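You operate a simulated robot arm through the tools that you are given. There is no shell and no other tool. Be economical: measure what you need, move in short steps, check, and stop when the job is done.

You are at the controls of a simulated robot arm. One attempt, no reset.

## Task
Put the ball carton labelled "practice" from the blue table on top of the blue ice brick there.
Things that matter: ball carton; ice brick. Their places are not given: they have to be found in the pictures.

The check looks at the end state, three seconds after you hand in, the way a careful person would. Anything else that was tipped, shoved, dropped, spilled or broken makes it a failure.

## Robot
A 7-joint arm with a two-finger parallel gripper, fixed in place. Base frame: the origin is at the foot of the arm, x ahead of it, y to its left, z up; the work surface is at about z = 0. Readings come in mm, degrees, newtons and seconds.
With the tool pointing down near the work surface it reaches from about 220 to 580 mm from the base axis. Its first joint turns from -66.0 to 66.0 degrees. Payload 2.5 kg.
The tool frame sits at the grasp point between the pads (the TCP): z along the fingers, y along the line on which they close. The tips reach 23 mm beyond it. The gripper opens to 94 mm. The fingers are 38 mm wide and 10 mm thick; the gripper's body (54 by 96 mm) begins 39 mm behind the TCP.
Orientation is that of the tool frame in the base frame, as a unit quaternion [w, x, y, z]. With the fingers straight down and closing along the base's y, the tool's x points along the base's -x, its y along +y and its z along -z.

## Interface
- The arm moves only by the tool drive_tool. Its arguments are lists of equal length, an entry for each row: "rotation": the turn, a rotation vector about the tool's x, y, z in degrees, a list of three; "xyz": the shift along the tool's x, y, z in mm, a list of three; "jaw": the finger opening in mm, from 0 to 94. In form: {"rotation": [[ax, ay, az], ...], "xyz": [[x, y, z], ...], "jaw": [jaw, ...]}. A call has 1 to 8 rows; each row is the pose to reach, as a shift and turn from the pose commanded when the call began, along the tool's axes at that moment. A row lasts 0.2 s, in which the tool goes at most 50 mm and 8.6 degrees; a call with a longer step from one row to the next is refused whole, and so is a gripper value outside its range. Where a pose cannot be reached the arm comes as near as it can. A force on the tool above 40 N (or 10 N above the force at the start of the call, whichever is more), or a blocked arm, ends the call early, and 0.2 s more pass. Each finger travels about 108 mm/s and halts on what it meets, pressing with about 24 N; the grip force reading is that of the motor and also rises with nothing between the fingers. The clock runs only during rows and for 0.2 s after the last one: add rows that repeat a pose to give the fingers time. It gives the time, the measured TCP pose, the force on the tool (base axes), the opening and the grip force at its end, in the units of the frame above (readings bear some noise).
- Cameras (640 x 400 px; columns grow to the right, rows downward): "scene" is fixed at [120.3, -410.4, 539.4]; the picture's right is [0.80, -0.60, 0.00], its down [-0.37, -0.49, -0.79] and it looks along [0.47, 0.63, -0.62] (base axes); focal length 281 px, centre (320, 200). "wrist" rides on the gripper at [-39, 0, -44] in the tool frame; the picture's right is [0.00, -1.00, 0.00], its down [0.97, 0.00, -0.24] and it looks along [0.24, 0.00, 0.97] (tool axes); focal length 218 px, centre (320, 200).
- snapshot(camera): a new picture of that camera. No time passes.
- locate(camera, pixels): there is no depth. For up to 12 entries [column, row, z] of the newest picture of that camera ("zoom" is the newest enlarged one), the place [x, y] in the base frame at which the ray of that pixel passes the height z, good to about 2 mm. No time passes.
- zoom(camera, box): a new picture of the part [left, top, right, bottom] of that camera's present view, enlarged. No time passes.
- hand_in(): hands the job in; it is judged then, once.

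Keep the steps short. Do not move on a guess: measure, check each grasp and each placing, and mend mistakes. In all there are 60 turns and 30 pictures (those below and enlarged ones count). Leave the gripper open and the arm clear of the work at the hand-in unless told otherwise, and finish with a single line.

The tools are called after "Call:" as name(argument=value, ...) on one line, values as JSON. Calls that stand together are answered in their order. drive_tool: Moves the arm, as the interface text tells. Its arguments: {"type":"object","properties":{"rotation":{"type":"array"},"xyz":{"type":"array"},"jaw":{"type":"array"}},"required":["rotation","xyz","jaw"]} The other tools are called the same way: snapshot (camera) takes a picture; locate (camera, pixels) gives the place at which the rays of pixels pass given heights; zoom (camera, box) takes an enlarged picture of a part of a camera's view; hand_in () hands the job in.

At the start:

```text
time_s: 0.0
position: [333.4, -66.0, 306.5]
ee_rot: [0.0, 0.0, 1.0, 0.001]
wrist_force: [0.2, 0.5, 0.1]
finger_gap: 93.9
gripper_force: 0.1
```

scene: 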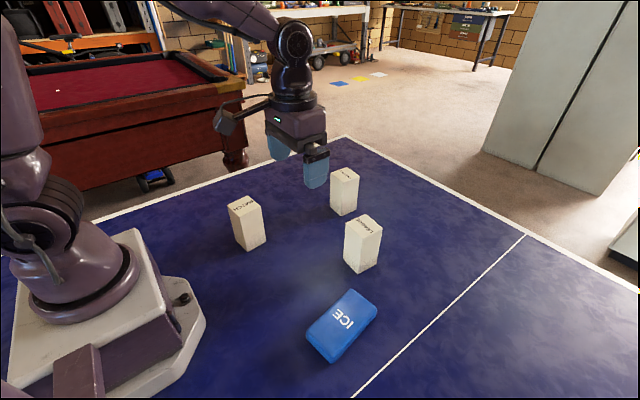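
wrist: 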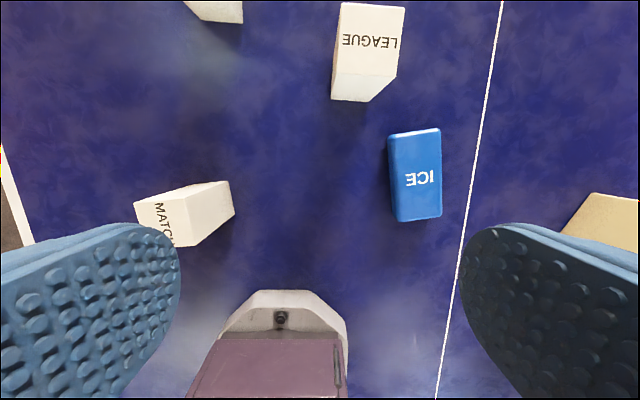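

I see three cream cartons: MATCH near (248,222), LEAGUE near (363,243), and one I can't read near (344,190). The blue ice brick is near (341,325). I'll zoom in to read the labels.

Call:
zoom(camera="scene", box=[220, 150, 400, 280])

Call:
zoom(camera="scene", box=[290, 270, 400, 380])

```text
3.08 times, centred on (310, 215) of scene
```

zoom: 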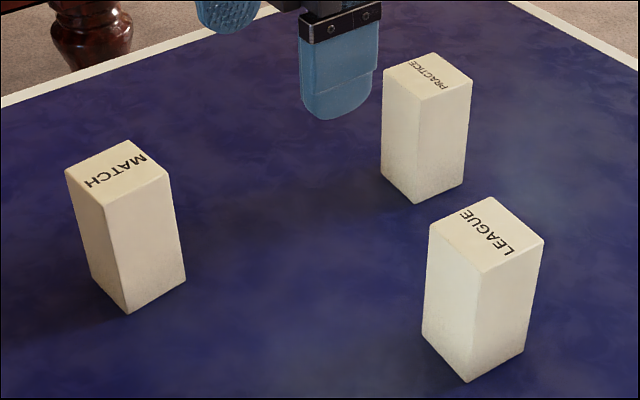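

```text
3.64 times, centred on (345, 325) of scene
```

zoom: 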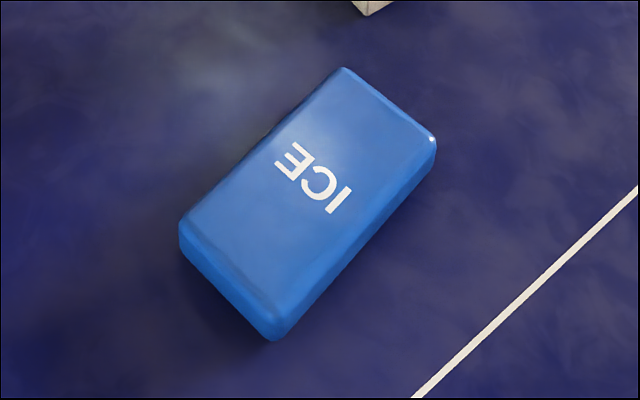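

The far carton at about (344,190) reads PRACTICE. Next I'll locate its bottom corners at z=0 and its top corners at trial heights, then the same for the brick.

Call:
locate(camera="scene", pixels=[[340.8, 216, 0], [329.8, 207.5, 0], [356.8, 210.8, 0], [343.8, 182.5, 80], [343.8, 182.5, 90], [343.8, 182.5, 100], [330.5, 172.1, 80], [330.5, 172.1, 90], [359, 177, 80], [359, 177, 90], [346.7, 167.3, 80], [346.7, 167.3, 90]])

Call:
locate(camera="zoom", pixels=[[275, 341, 0], [180, 252, 0], [436, 160, 0], [343, 68, 30], [434, 135, 30], [275, 318, 30], [180, 232, 30], [343, 68, 20], [434, 135, 20], [275, 318, 20], [180, 232, 20]])

```text
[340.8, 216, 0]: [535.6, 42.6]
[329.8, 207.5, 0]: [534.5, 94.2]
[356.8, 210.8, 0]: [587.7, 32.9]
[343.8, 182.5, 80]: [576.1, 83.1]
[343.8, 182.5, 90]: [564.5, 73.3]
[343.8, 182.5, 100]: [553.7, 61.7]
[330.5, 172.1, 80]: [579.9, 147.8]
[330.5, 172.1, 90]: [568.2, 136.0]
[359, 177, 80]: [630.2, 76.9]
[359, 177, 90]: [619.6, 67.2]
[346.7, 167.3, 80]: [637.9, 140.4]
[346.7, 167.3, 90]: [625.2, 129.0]
```

```text
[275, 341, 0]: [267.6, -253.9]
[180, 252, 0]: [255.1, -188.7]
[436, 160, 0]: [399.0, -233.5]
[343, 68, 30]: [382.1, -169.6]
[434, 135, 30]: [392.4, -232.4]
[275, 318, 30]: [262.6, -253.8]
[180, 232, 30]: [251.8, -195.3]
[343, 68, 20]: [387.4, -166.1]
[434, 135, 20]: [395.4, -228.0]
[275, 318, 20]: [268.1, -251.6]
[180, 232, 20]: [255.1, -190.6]
```

PRACTICE stands at about (561,63), is roughly 52 mm square and 117 mm tall. The brick is centred near (325,-212). I'll move nearer, staying high, for a better wrist view.

Call:
drive_tool(rotation=[[0, 0, 0], [0, 0, 0], [0, 0, 0], [0, 0, 0], [0, 0, 0], [0, 0, 0]], xyz=[[-33, 25, 10], [-66, 50, 20], [-99, 75, 30], [-132, 100, 40], [-160, 125, 50], [-160, 125, 50]], jaw=[94, 94, 94, 94, 94, 94])

Call:
snapshot(camera="wrist")

```text
time_s: 1.4
position: [495.3, 59.5, 255.8]
ee_rot: [0.0, 0.0, 1.0, 0.0]
wrist_force: [0.0, 0.3, 0.3]
finger_gap: 93.9
gripper_force: 0.0
```

```text
25 pictures are left
```

wrist: 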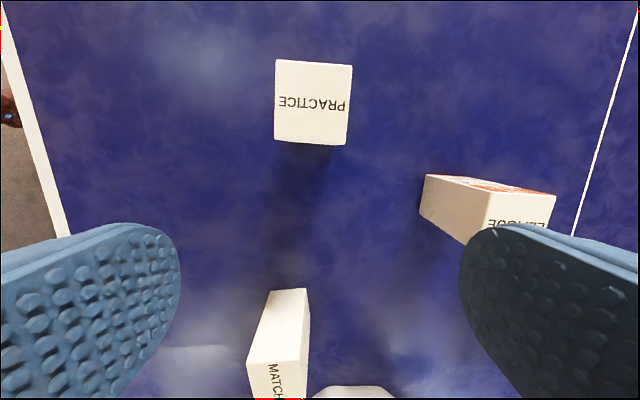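

PRACTICE shows at (313,102). I'll zoom in for accurate corners.

Call:
zoom(camera="wrist", box=[250, 40, 378, 160])

Call:
locate(camera="wrist", pixels=[[276, 60, 117], [352, 65, 117], [347, 145, 117], [275, 140, 117], [555, 193, 117], [425, 174, 0], [420, 213, 0], [490, 190, 117], [307, 288, 0], [270, 290, 0], [310, 350, 0], [247, 360, 117]])

```text
3.33 times, centred on (314, 100) of wrist
```

zoom: 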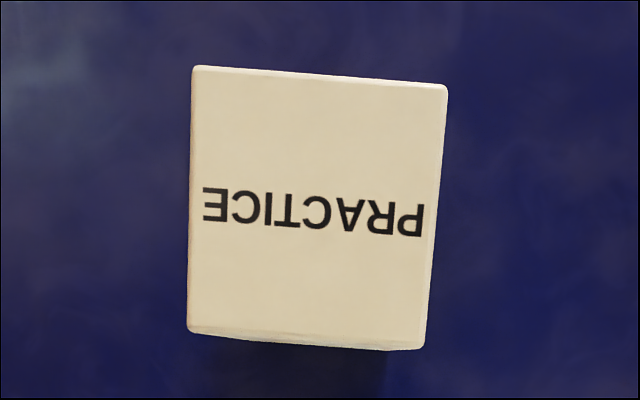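

```text
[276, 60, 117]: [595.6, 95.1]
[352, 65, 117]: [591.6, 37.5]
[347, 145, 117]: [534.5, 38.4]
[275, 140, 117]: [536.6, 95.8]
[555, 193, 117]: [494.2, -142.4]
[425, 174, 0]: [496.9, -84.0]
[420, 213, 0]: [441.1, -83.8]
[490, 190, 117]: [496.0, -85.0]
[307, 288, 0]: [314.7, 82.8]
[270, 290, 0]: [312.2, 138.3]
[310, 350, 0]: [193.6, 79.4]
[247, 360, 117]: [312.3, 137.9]
```

Call:
locate(camera="zoom", pixels=[[194, 67, 117], [447, 86, 117], [426, 346, 117], [188, 330, 117], [194, 67, 125], [447, 86, 125], [426, 346, 125], [188, 330, 125]])

Call:
locate(camera="scene", pixels=[[343.8, 182.5, 117], [330.5, 172.1, 117], [359, 177, 117], [346.7, 167.3, 117], [343.8, 182.5, 125], [330.5, 172.1, 125], [359, 177, 125], [346.7, 167.3, 125]])

```text
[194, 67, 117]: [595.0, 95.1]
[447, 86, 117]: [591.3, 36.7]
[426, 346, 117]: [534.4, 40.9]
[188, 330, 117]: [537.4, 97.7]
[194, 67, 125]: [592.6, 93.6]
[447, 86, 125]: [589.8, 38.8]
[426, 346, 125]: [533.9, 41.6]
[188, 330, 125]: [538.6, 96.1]
```

```text
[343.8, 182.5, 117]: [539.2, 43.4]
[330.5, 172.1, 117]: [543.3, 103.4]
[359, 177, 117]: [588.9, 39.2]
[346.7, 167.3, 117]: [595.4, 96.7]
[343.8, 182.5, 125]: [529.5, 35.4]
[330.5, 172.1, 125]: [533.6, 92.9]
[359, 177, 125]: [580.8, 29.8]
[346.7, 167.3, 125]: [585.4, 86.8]
```

The two cameras agree: PRACTICE is centred at about (564,67), height about 119, side about 57, yaw about -3.4°. I'll move over it with tips above its top and check I can reach that far.

Call:
drive_tool(rotation=[[0, 0, 3.4], [0, 0, 3.4], [0, 0, 3.4], [0, 0, 3.4]], xyz=[[-30, 4, 30], [-60, 7.5, 60], [-69, 7.5, 88], [-69, 7.5, 88]], jaw=[94, 94, 94, 94])

Call:
snapshot(camera="wrist")

Call:
snapshot(camera="scene")

```text
time_s: 2.4
position: [560.9, 70.7, 168.6]
ee_rot: [0.0, 0.03, 1.0, 0.0]
wrist_force: [-0.2, 0.2, 0.2]
finger_gap: 94.0
gripper_force: 0.1
```

```text
23 pictures are left
```

wrist: 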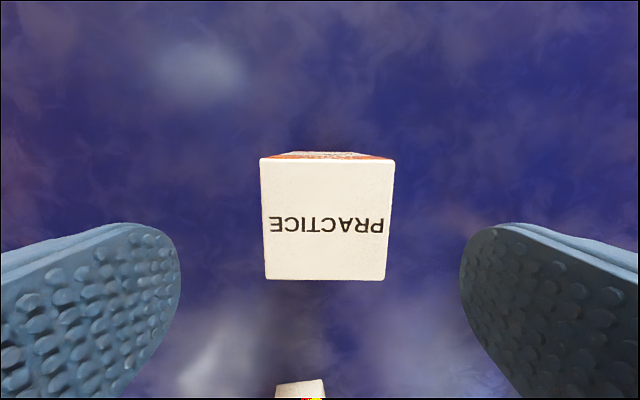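

```text
22 pictures are left
```

scene: 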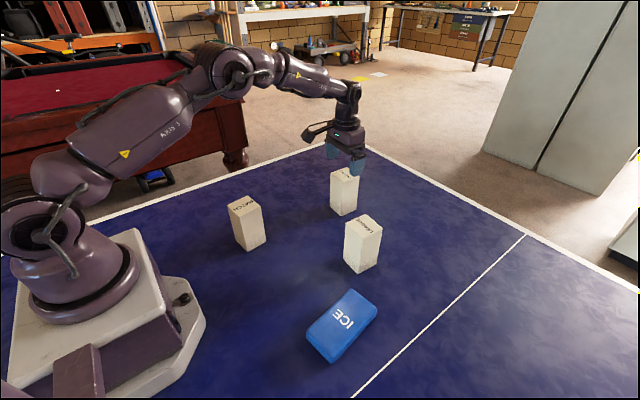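

Still upright and reachable. Rechecking the carton's centre and yaw in this view, corners at (261,159), (393,159), (385,280), (266,279).

Call:
locate(camera="wrist", pixels=[[261, 159, 119], [394, 159, 119], [385, 280, 119], [266, 279, 119], [261, 159, 115], [394, 159, 115], [385, 280, 115], [266, 279, 115], [327, 218, 119]])

Call:
drive_tool(rotation=[[0, 0, 0]], xyz=[[0, 0, 0]], jaw=[94])

```text
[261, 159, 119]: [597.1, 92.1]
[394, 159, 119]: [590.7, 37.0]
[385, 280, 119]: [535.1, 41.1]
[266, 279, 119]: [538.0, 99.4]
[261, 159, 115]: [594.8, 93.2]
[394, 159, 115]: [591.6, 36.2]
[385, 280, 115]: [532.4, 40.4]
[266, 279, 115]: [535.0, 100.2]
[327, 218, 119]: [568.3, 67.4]
```

```text
time_s: 2.8
position: [559.6, 70.2, 167.7]
ee_rot: [0.0, 0.03, 1.0, 0.001]
wrist_force: [0.4, 0.7, 0.4]
finger_gap: 93.8
gripper_force: 0.1
```

The carton centre is at (565,67) and the TCP reads (560,70), so I'll correct by about (+5,-3) and go down to z≈97.

Call:
drive_tool(rotation=[[0, 0, 0], [0, 0, 0], [0, 0, 0], [0, 0, 0], [0, 0, 0], [0, 0, 0]], xyz=[[-5, -2.5, 0], [-5, -2.5, 20], [-5, -2.5, 38], [-5, -2.5, 55], [-5, -2.5, 71], [-5, -2.5, 71]], jaw=[94, 94, 94, 94, 94, 94])

Call:
snapshot(camera="wrist")

Call:
zoom(camera="scene", box=[290, 120, 400, 230])

```text
time_s: 4.2
position: [563.9, 64.0, 97.6]
ee_rot: [0.0, 0.03, 1.0, 0.0]
wrist_force: [0.6, 0.0, 1.0]
finger_gap: 94.0
gripper_force: 0.1
```

```text
21 pictures are left
```

wrist: 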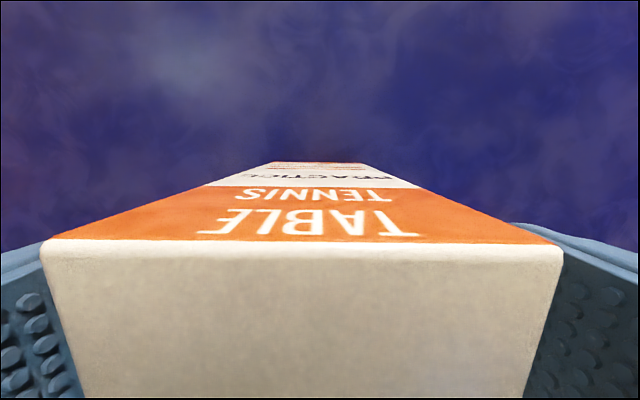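

```text
3.64 times, centred on (345, 175) of scene
```

zoom: 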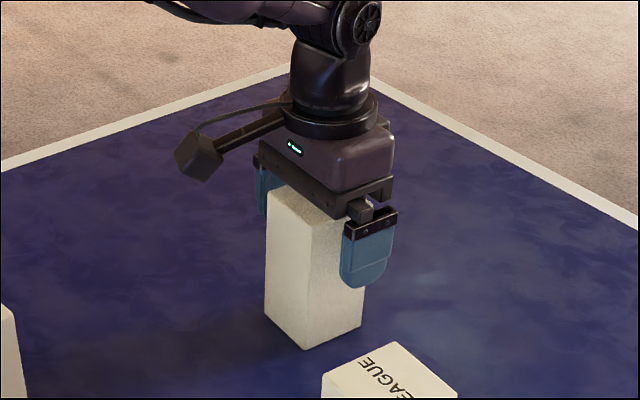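

The fingers straddle the carton, which sits about 2 mm towards +y of centre. I'll shift 2 mm and close on it.

Call:
drive_tool(rotation=[[0, 0, 0], [0, 0, 0], [0, 0, 0], [0, 0, 0], [0, 0, 0]], xyz=[[0, 2, 0], [0, 2, 0], [0, 2, 0], [0, 2, 0], [0, 2, 0]], jaw=[80, 66, 52, 48, 48])

```text
time_s: 5.4
position: [564.5, 66.5, 97.0]
ee_rot: [0.0, 0.03, 1.0, 0.0]
wrist_force: [-0.8, 0.4, 1.3]
finger_gap: 58.2
gripper_force: 23.6
```

Gripped at 58 mm with 24 N. I'll lift 30 mm and check.

Call:
drive_tool(rotation=[[0, 0, 0], [0, 0, 0], [0, 0, 0]], xyz=[[0, 0, -15], [0, 0, -35], [0, 0, -35]], jaw=[48, 48, 48])

Call:
zoom(camera="scene", box=[290, 120, 400, 230])

```text
time_s: 6.2
position: [564.6, 65.4, 130.2]
ee_rot: [0.0, 0.03, 1.0, 0.0]
wrist_force: [-0.3, 0.7, -0.7]
finger_gap: 57.7
gripper_force: 24.1
```

```text
3.64 times, centred on (345, 175) of scene
```

zoom: 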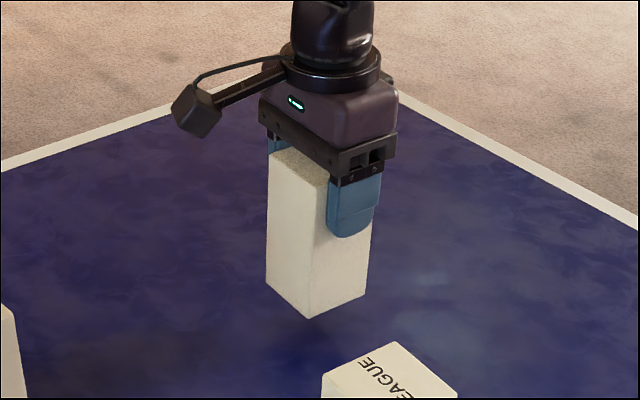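

It's up, straight and held. I'll retract and rise to about (400,0,240), keeping clear of LEAGUE.

Call:
drive_tool(rotation=[[0, 0, 0], [0, 0, 0], [0, 0, 0], [0, 0, 0], [0, 0, 0], [0, 0, 0], [0, 0, 0], [0, 0, 0]], xyz=[[15, 0, -15], [40, -15, -30], [65, -30, -47], [90, -45, -65], [115, -60, -80], [140, -70, -95], [160, -75.5, -110], [160, -75.5, -110]], jaw=[48, 48, 48, 48, 48, 48, 48, 48])

Call:
zoom(camera="scene", box=[290, 270, 400, 380])

```text
time_s: 8.0
position: [402.9, -3.3, 243.6]
ee_rot: [-0.001, 0.029, 1.0, -0.001]
wrist_force: [-0.5, -0.7, -0.5]
finger_gap: 57.7
gripper_force: 24.1
```

```text
3.64 times, centred on (345, 325) of scene
```

zoom: 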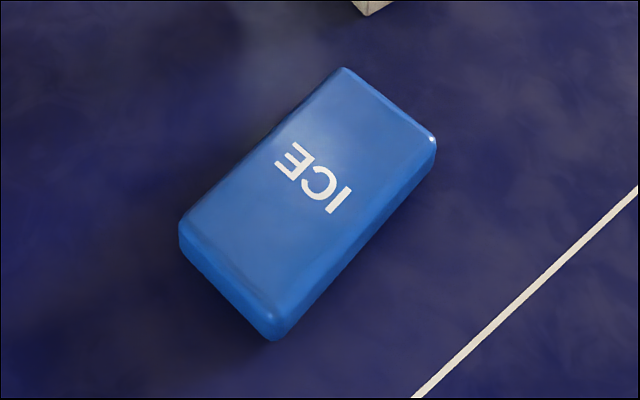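

The carton is held high. Two views put the brick at centre (325,-211), yaw about 9.3°, roughly 132×70 mm and about 25 mm high. I'll carry the carton over it, turning to match its yaw.

Call:
drive_tool(rotation=[[0, 0, -2], [0, 0, -4], [0, 0, -6], [0, 0, -8], [0, 0, -10], [0, 0, -12.7], [0, 0, -12.7]], xyz=[[10, -35, 0], [21, -70, 0], [33, -106, 0], [44, -142, 0], [55, -178, 0], [65.6, -212, 0], [65.6, -212, 0]], jaw=[48, 48, 48, 48, 48, 48, 48])

Call:
snapshot(camera="scene")

Call:
snapshot(camera="wrist")

```text
time_s: 9.6
position: [324.3, -208.5, 242.8]
ee_rot: [-0.001, -0.082, 0.997, 0.0]
wrist_force: [-0.5, -0.6, -0.8]
finger_gap: 57.5
gripper_force: 24.0
```

```text
17 pictures are left
```

scene: 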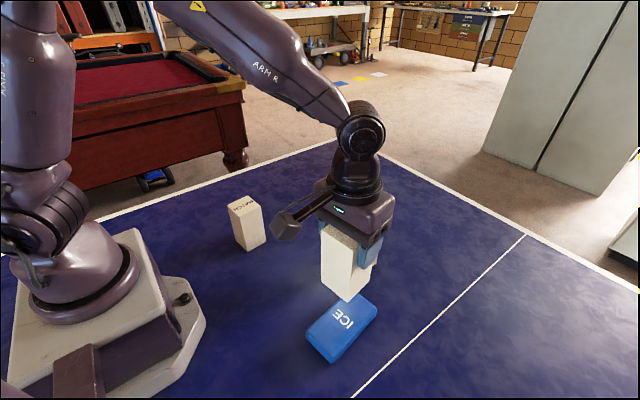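

```text
16 pictures are left
```

wrist: 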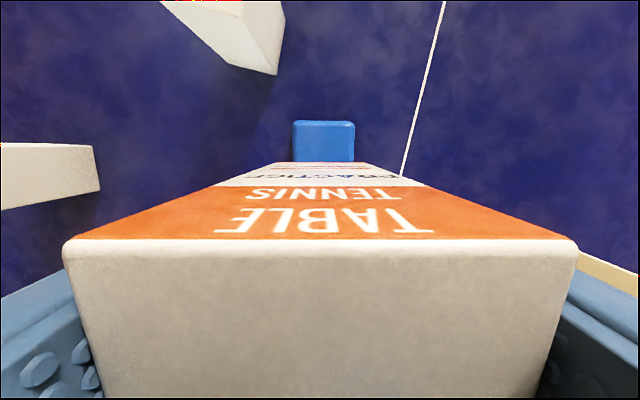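

The brick's far end shows at columns 293–355, row 121, square to the carton. I'll locate it.

Call:
zoom(camera="wrist", box=[260, 95, 390, 175])

Call:
locate(camera="wrist", pixels=[[294, 121, 22], [355, 121, 22], [293, 160, 22], [355, 160, 22], [294, 121, 28], [355, 121, 28], [293, 160, 28], [355, 160, 28]])

```text
4.92 times, centred on (325, 135) of wrist
```

zoom: 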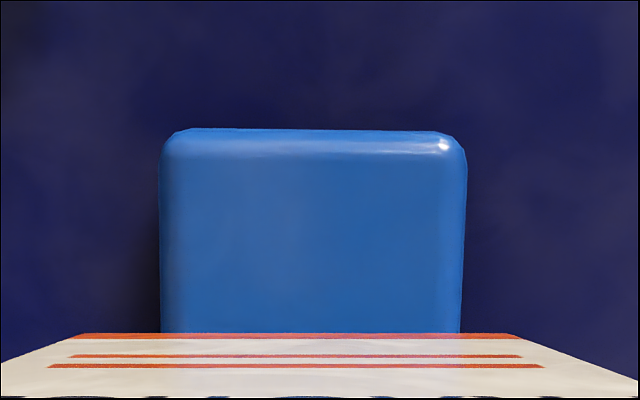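

```text
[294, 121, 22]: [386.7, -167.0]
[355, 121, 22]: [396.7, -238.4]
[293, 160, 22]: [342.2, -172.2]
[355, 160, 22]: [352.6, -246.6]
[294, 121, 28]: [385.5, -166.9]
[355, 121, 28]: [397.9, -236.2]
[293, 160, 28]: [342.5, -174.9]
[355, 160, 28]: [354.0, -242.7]
```

The brick centre works out at (327,-213), so I'll shift about 5 mm sideways and go down to z≈138, leaving about 15 mm of gap.

Call:
drive_tool(rotation=[[0, 0, 0], [0, 0, 0], [0, 0, 0], [0, 0, 0], [0, 0, 0], [0, 0, 0]], xyz=[[-1.5, -5.3, 10], [-1.5, -5.3, 40], [-1.5, -5.3, 70], [-1.5, -5.3, 92], [-1.5, -5.3, 104], [-1.5, -5.3, 104]], jaw=[48, 48, 48, 48, 48, 48])

Call:
zoom(camera="scene", box=[270, 200, 430, 380])

Call:
snapshot(camera="wrist")

```text
time_s: 11.0
position: [327.2, -212.1, 139.8]
ee_rot: [0.0, -0.081, 0.997, 0.0]
wrist_force: [1.1, 1.6, -0.7]
finger_gap: 57.7
gripper_force: 24.2
```

```text
2.22 times, centred on (350, 290) of scene
```

zoom: 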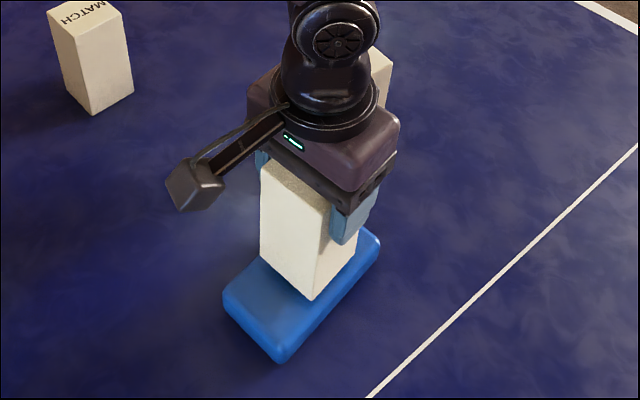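

```text
13 pictures are left
```

wrist: 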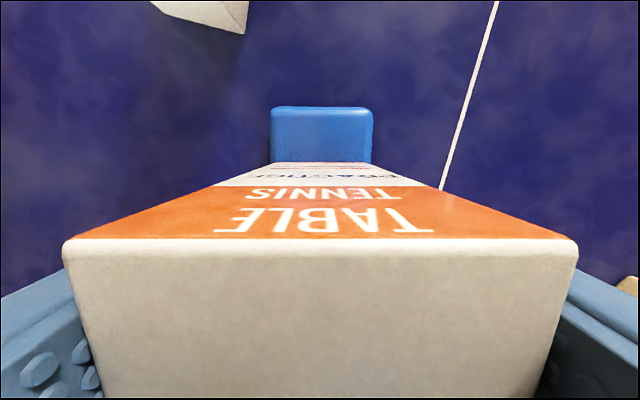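

Brick columns 270–373 (mid 321) sit centred under the carton's 320. I'll lower in small steps, watching the force.

Call:
drive_tool(rotation=[[0, 0, 0], [0, 0, 0], [0, 0, 0], [0, 0, 0]], xyz=[[0, 0, 5], [0, 0, 9], [0, 0, 12], [0, 0, 12]], jaw=[48, 48, 48, 48])

Call:
zoom(camera="scene", box=[300, 260, 400, 370])

```text
time_s: 12.0
position: [328.2, -213.6, 128.1]
ee_rot: [0.001, -0.082, 0.997, -0.001]
wrist_force: [-4.4, 4.8, 28.0]
finger_gap: 57.7
gripper_force: 24.0
```

```text
3.64 times, centred on (350, 315) of scene
```

zoom: 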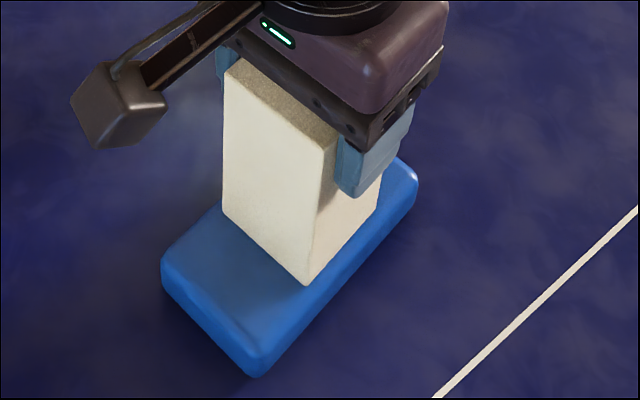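

The carton is down, with 28 N on the tool. I'll ease up about 1 mm to relieve the pressure before releasing.

Call:
drive_tool(rotation=[[0, 0, 0], [0, 0, 0]], xyz=[[0, 0, -1], [0, 0, -1]], jaw=[48, 48])

```text
time_s: 12.6
position: [327.9, -212.1, 127.9]
ee_rot: [0.002, -0.081, 0.997, -0.001]
wrist_force: [3.2, 1.6, 8.1]
finger_gap: 58.0
gripper_force: 23.2
```

The force is down to 8 N, so I'll open the fingers slowly in place.

Call:
drive_tool(rotation=[[0, 0, 0], [0, 0, 0], [0, 0, 0], [0, 0, 0], [0, 0, 0], [0, 0, 0]], xyz=[[0, 0, 0], [0, 0, 0], [0, 0, 0], [0, 0, 0], [0, 0, 0], [0, 0, 0]], jaw=[58, 63, 72, 84, 94, 94])

Call:
snapshot(camera="wrist")

```text
time_s: 14.0
position: [326.4, -213.7, 128.2]
ee_rot: [0.0, -0.082, 0.997, 0.0]
wrist_force: [0.5, -0.1, 0.0]
finger_gap: 94.0
gripper_force: 0.1
```

```text
11 pictures are left
```

wrist: 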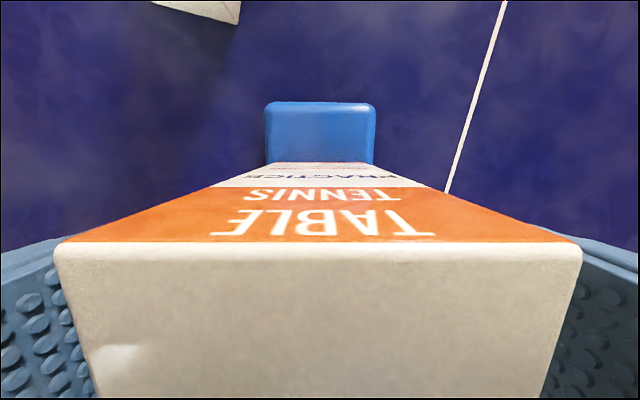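

The carton stands free, centred between the open fingers. I'll go straight up.

Call:
drive_tool(rotation=[[0, 0, 0], [0, 0, 0], [0, 0, 0], [0, 0, 0], [0, 0, 0], [0, 0, 0], [0, 0, 0]], xyz=[[0, 0, -12], [0, 0, -35], [0, 0, -65], [0, 0, -100], [0, 0, -135], [0, 0, -160], [0, 0, -160]], jaw=[94, 94, 94, 94, 94, 94, 94])

Call:
snapshot(camera="scene")

Call:
snapshot(camera="wrist")

```text
time_s: 15.6
position: [325.4, -213.7, 289.0]
ee_rot: [0.0, -0.082, 0.997, 0.0]
wrist_force: [0.2, -0.2, 0.0]
finger_gap: 94.1
gripper_force: 0.1
```

```text
10 pictures are left
```

scene: 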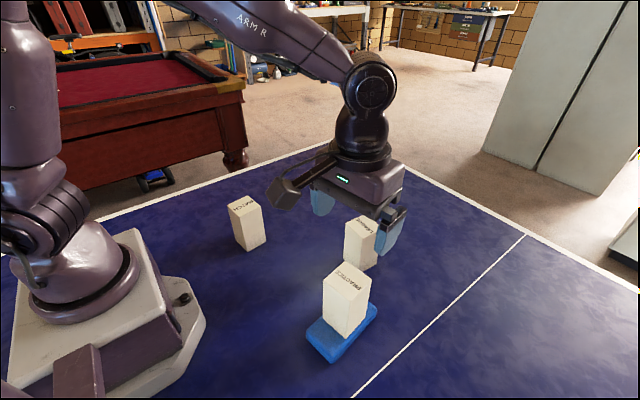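

```text
9 pictures are left
```

wrist: 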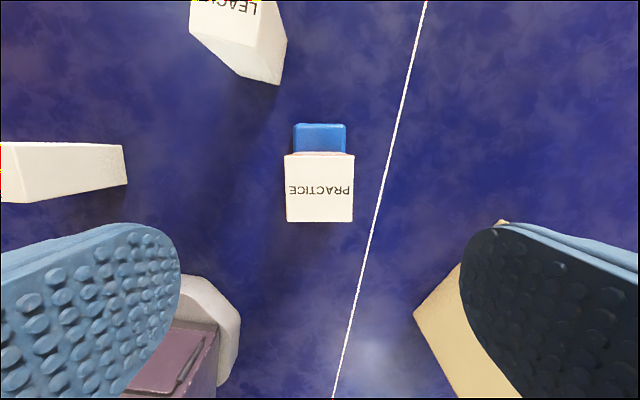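

The PRACTICE carton stands upright and centred on the ice brick. MATCH and LEAGUE haven't moved, and the arm is clear with the gripper open, so I'm handing in.

Call:
hand_in()

```text
The job is handed in.
```

The "practice" ball carton is standing upright and centred on the blue ice brick; nothing else was moved, the gripper is open and the arm is clear.
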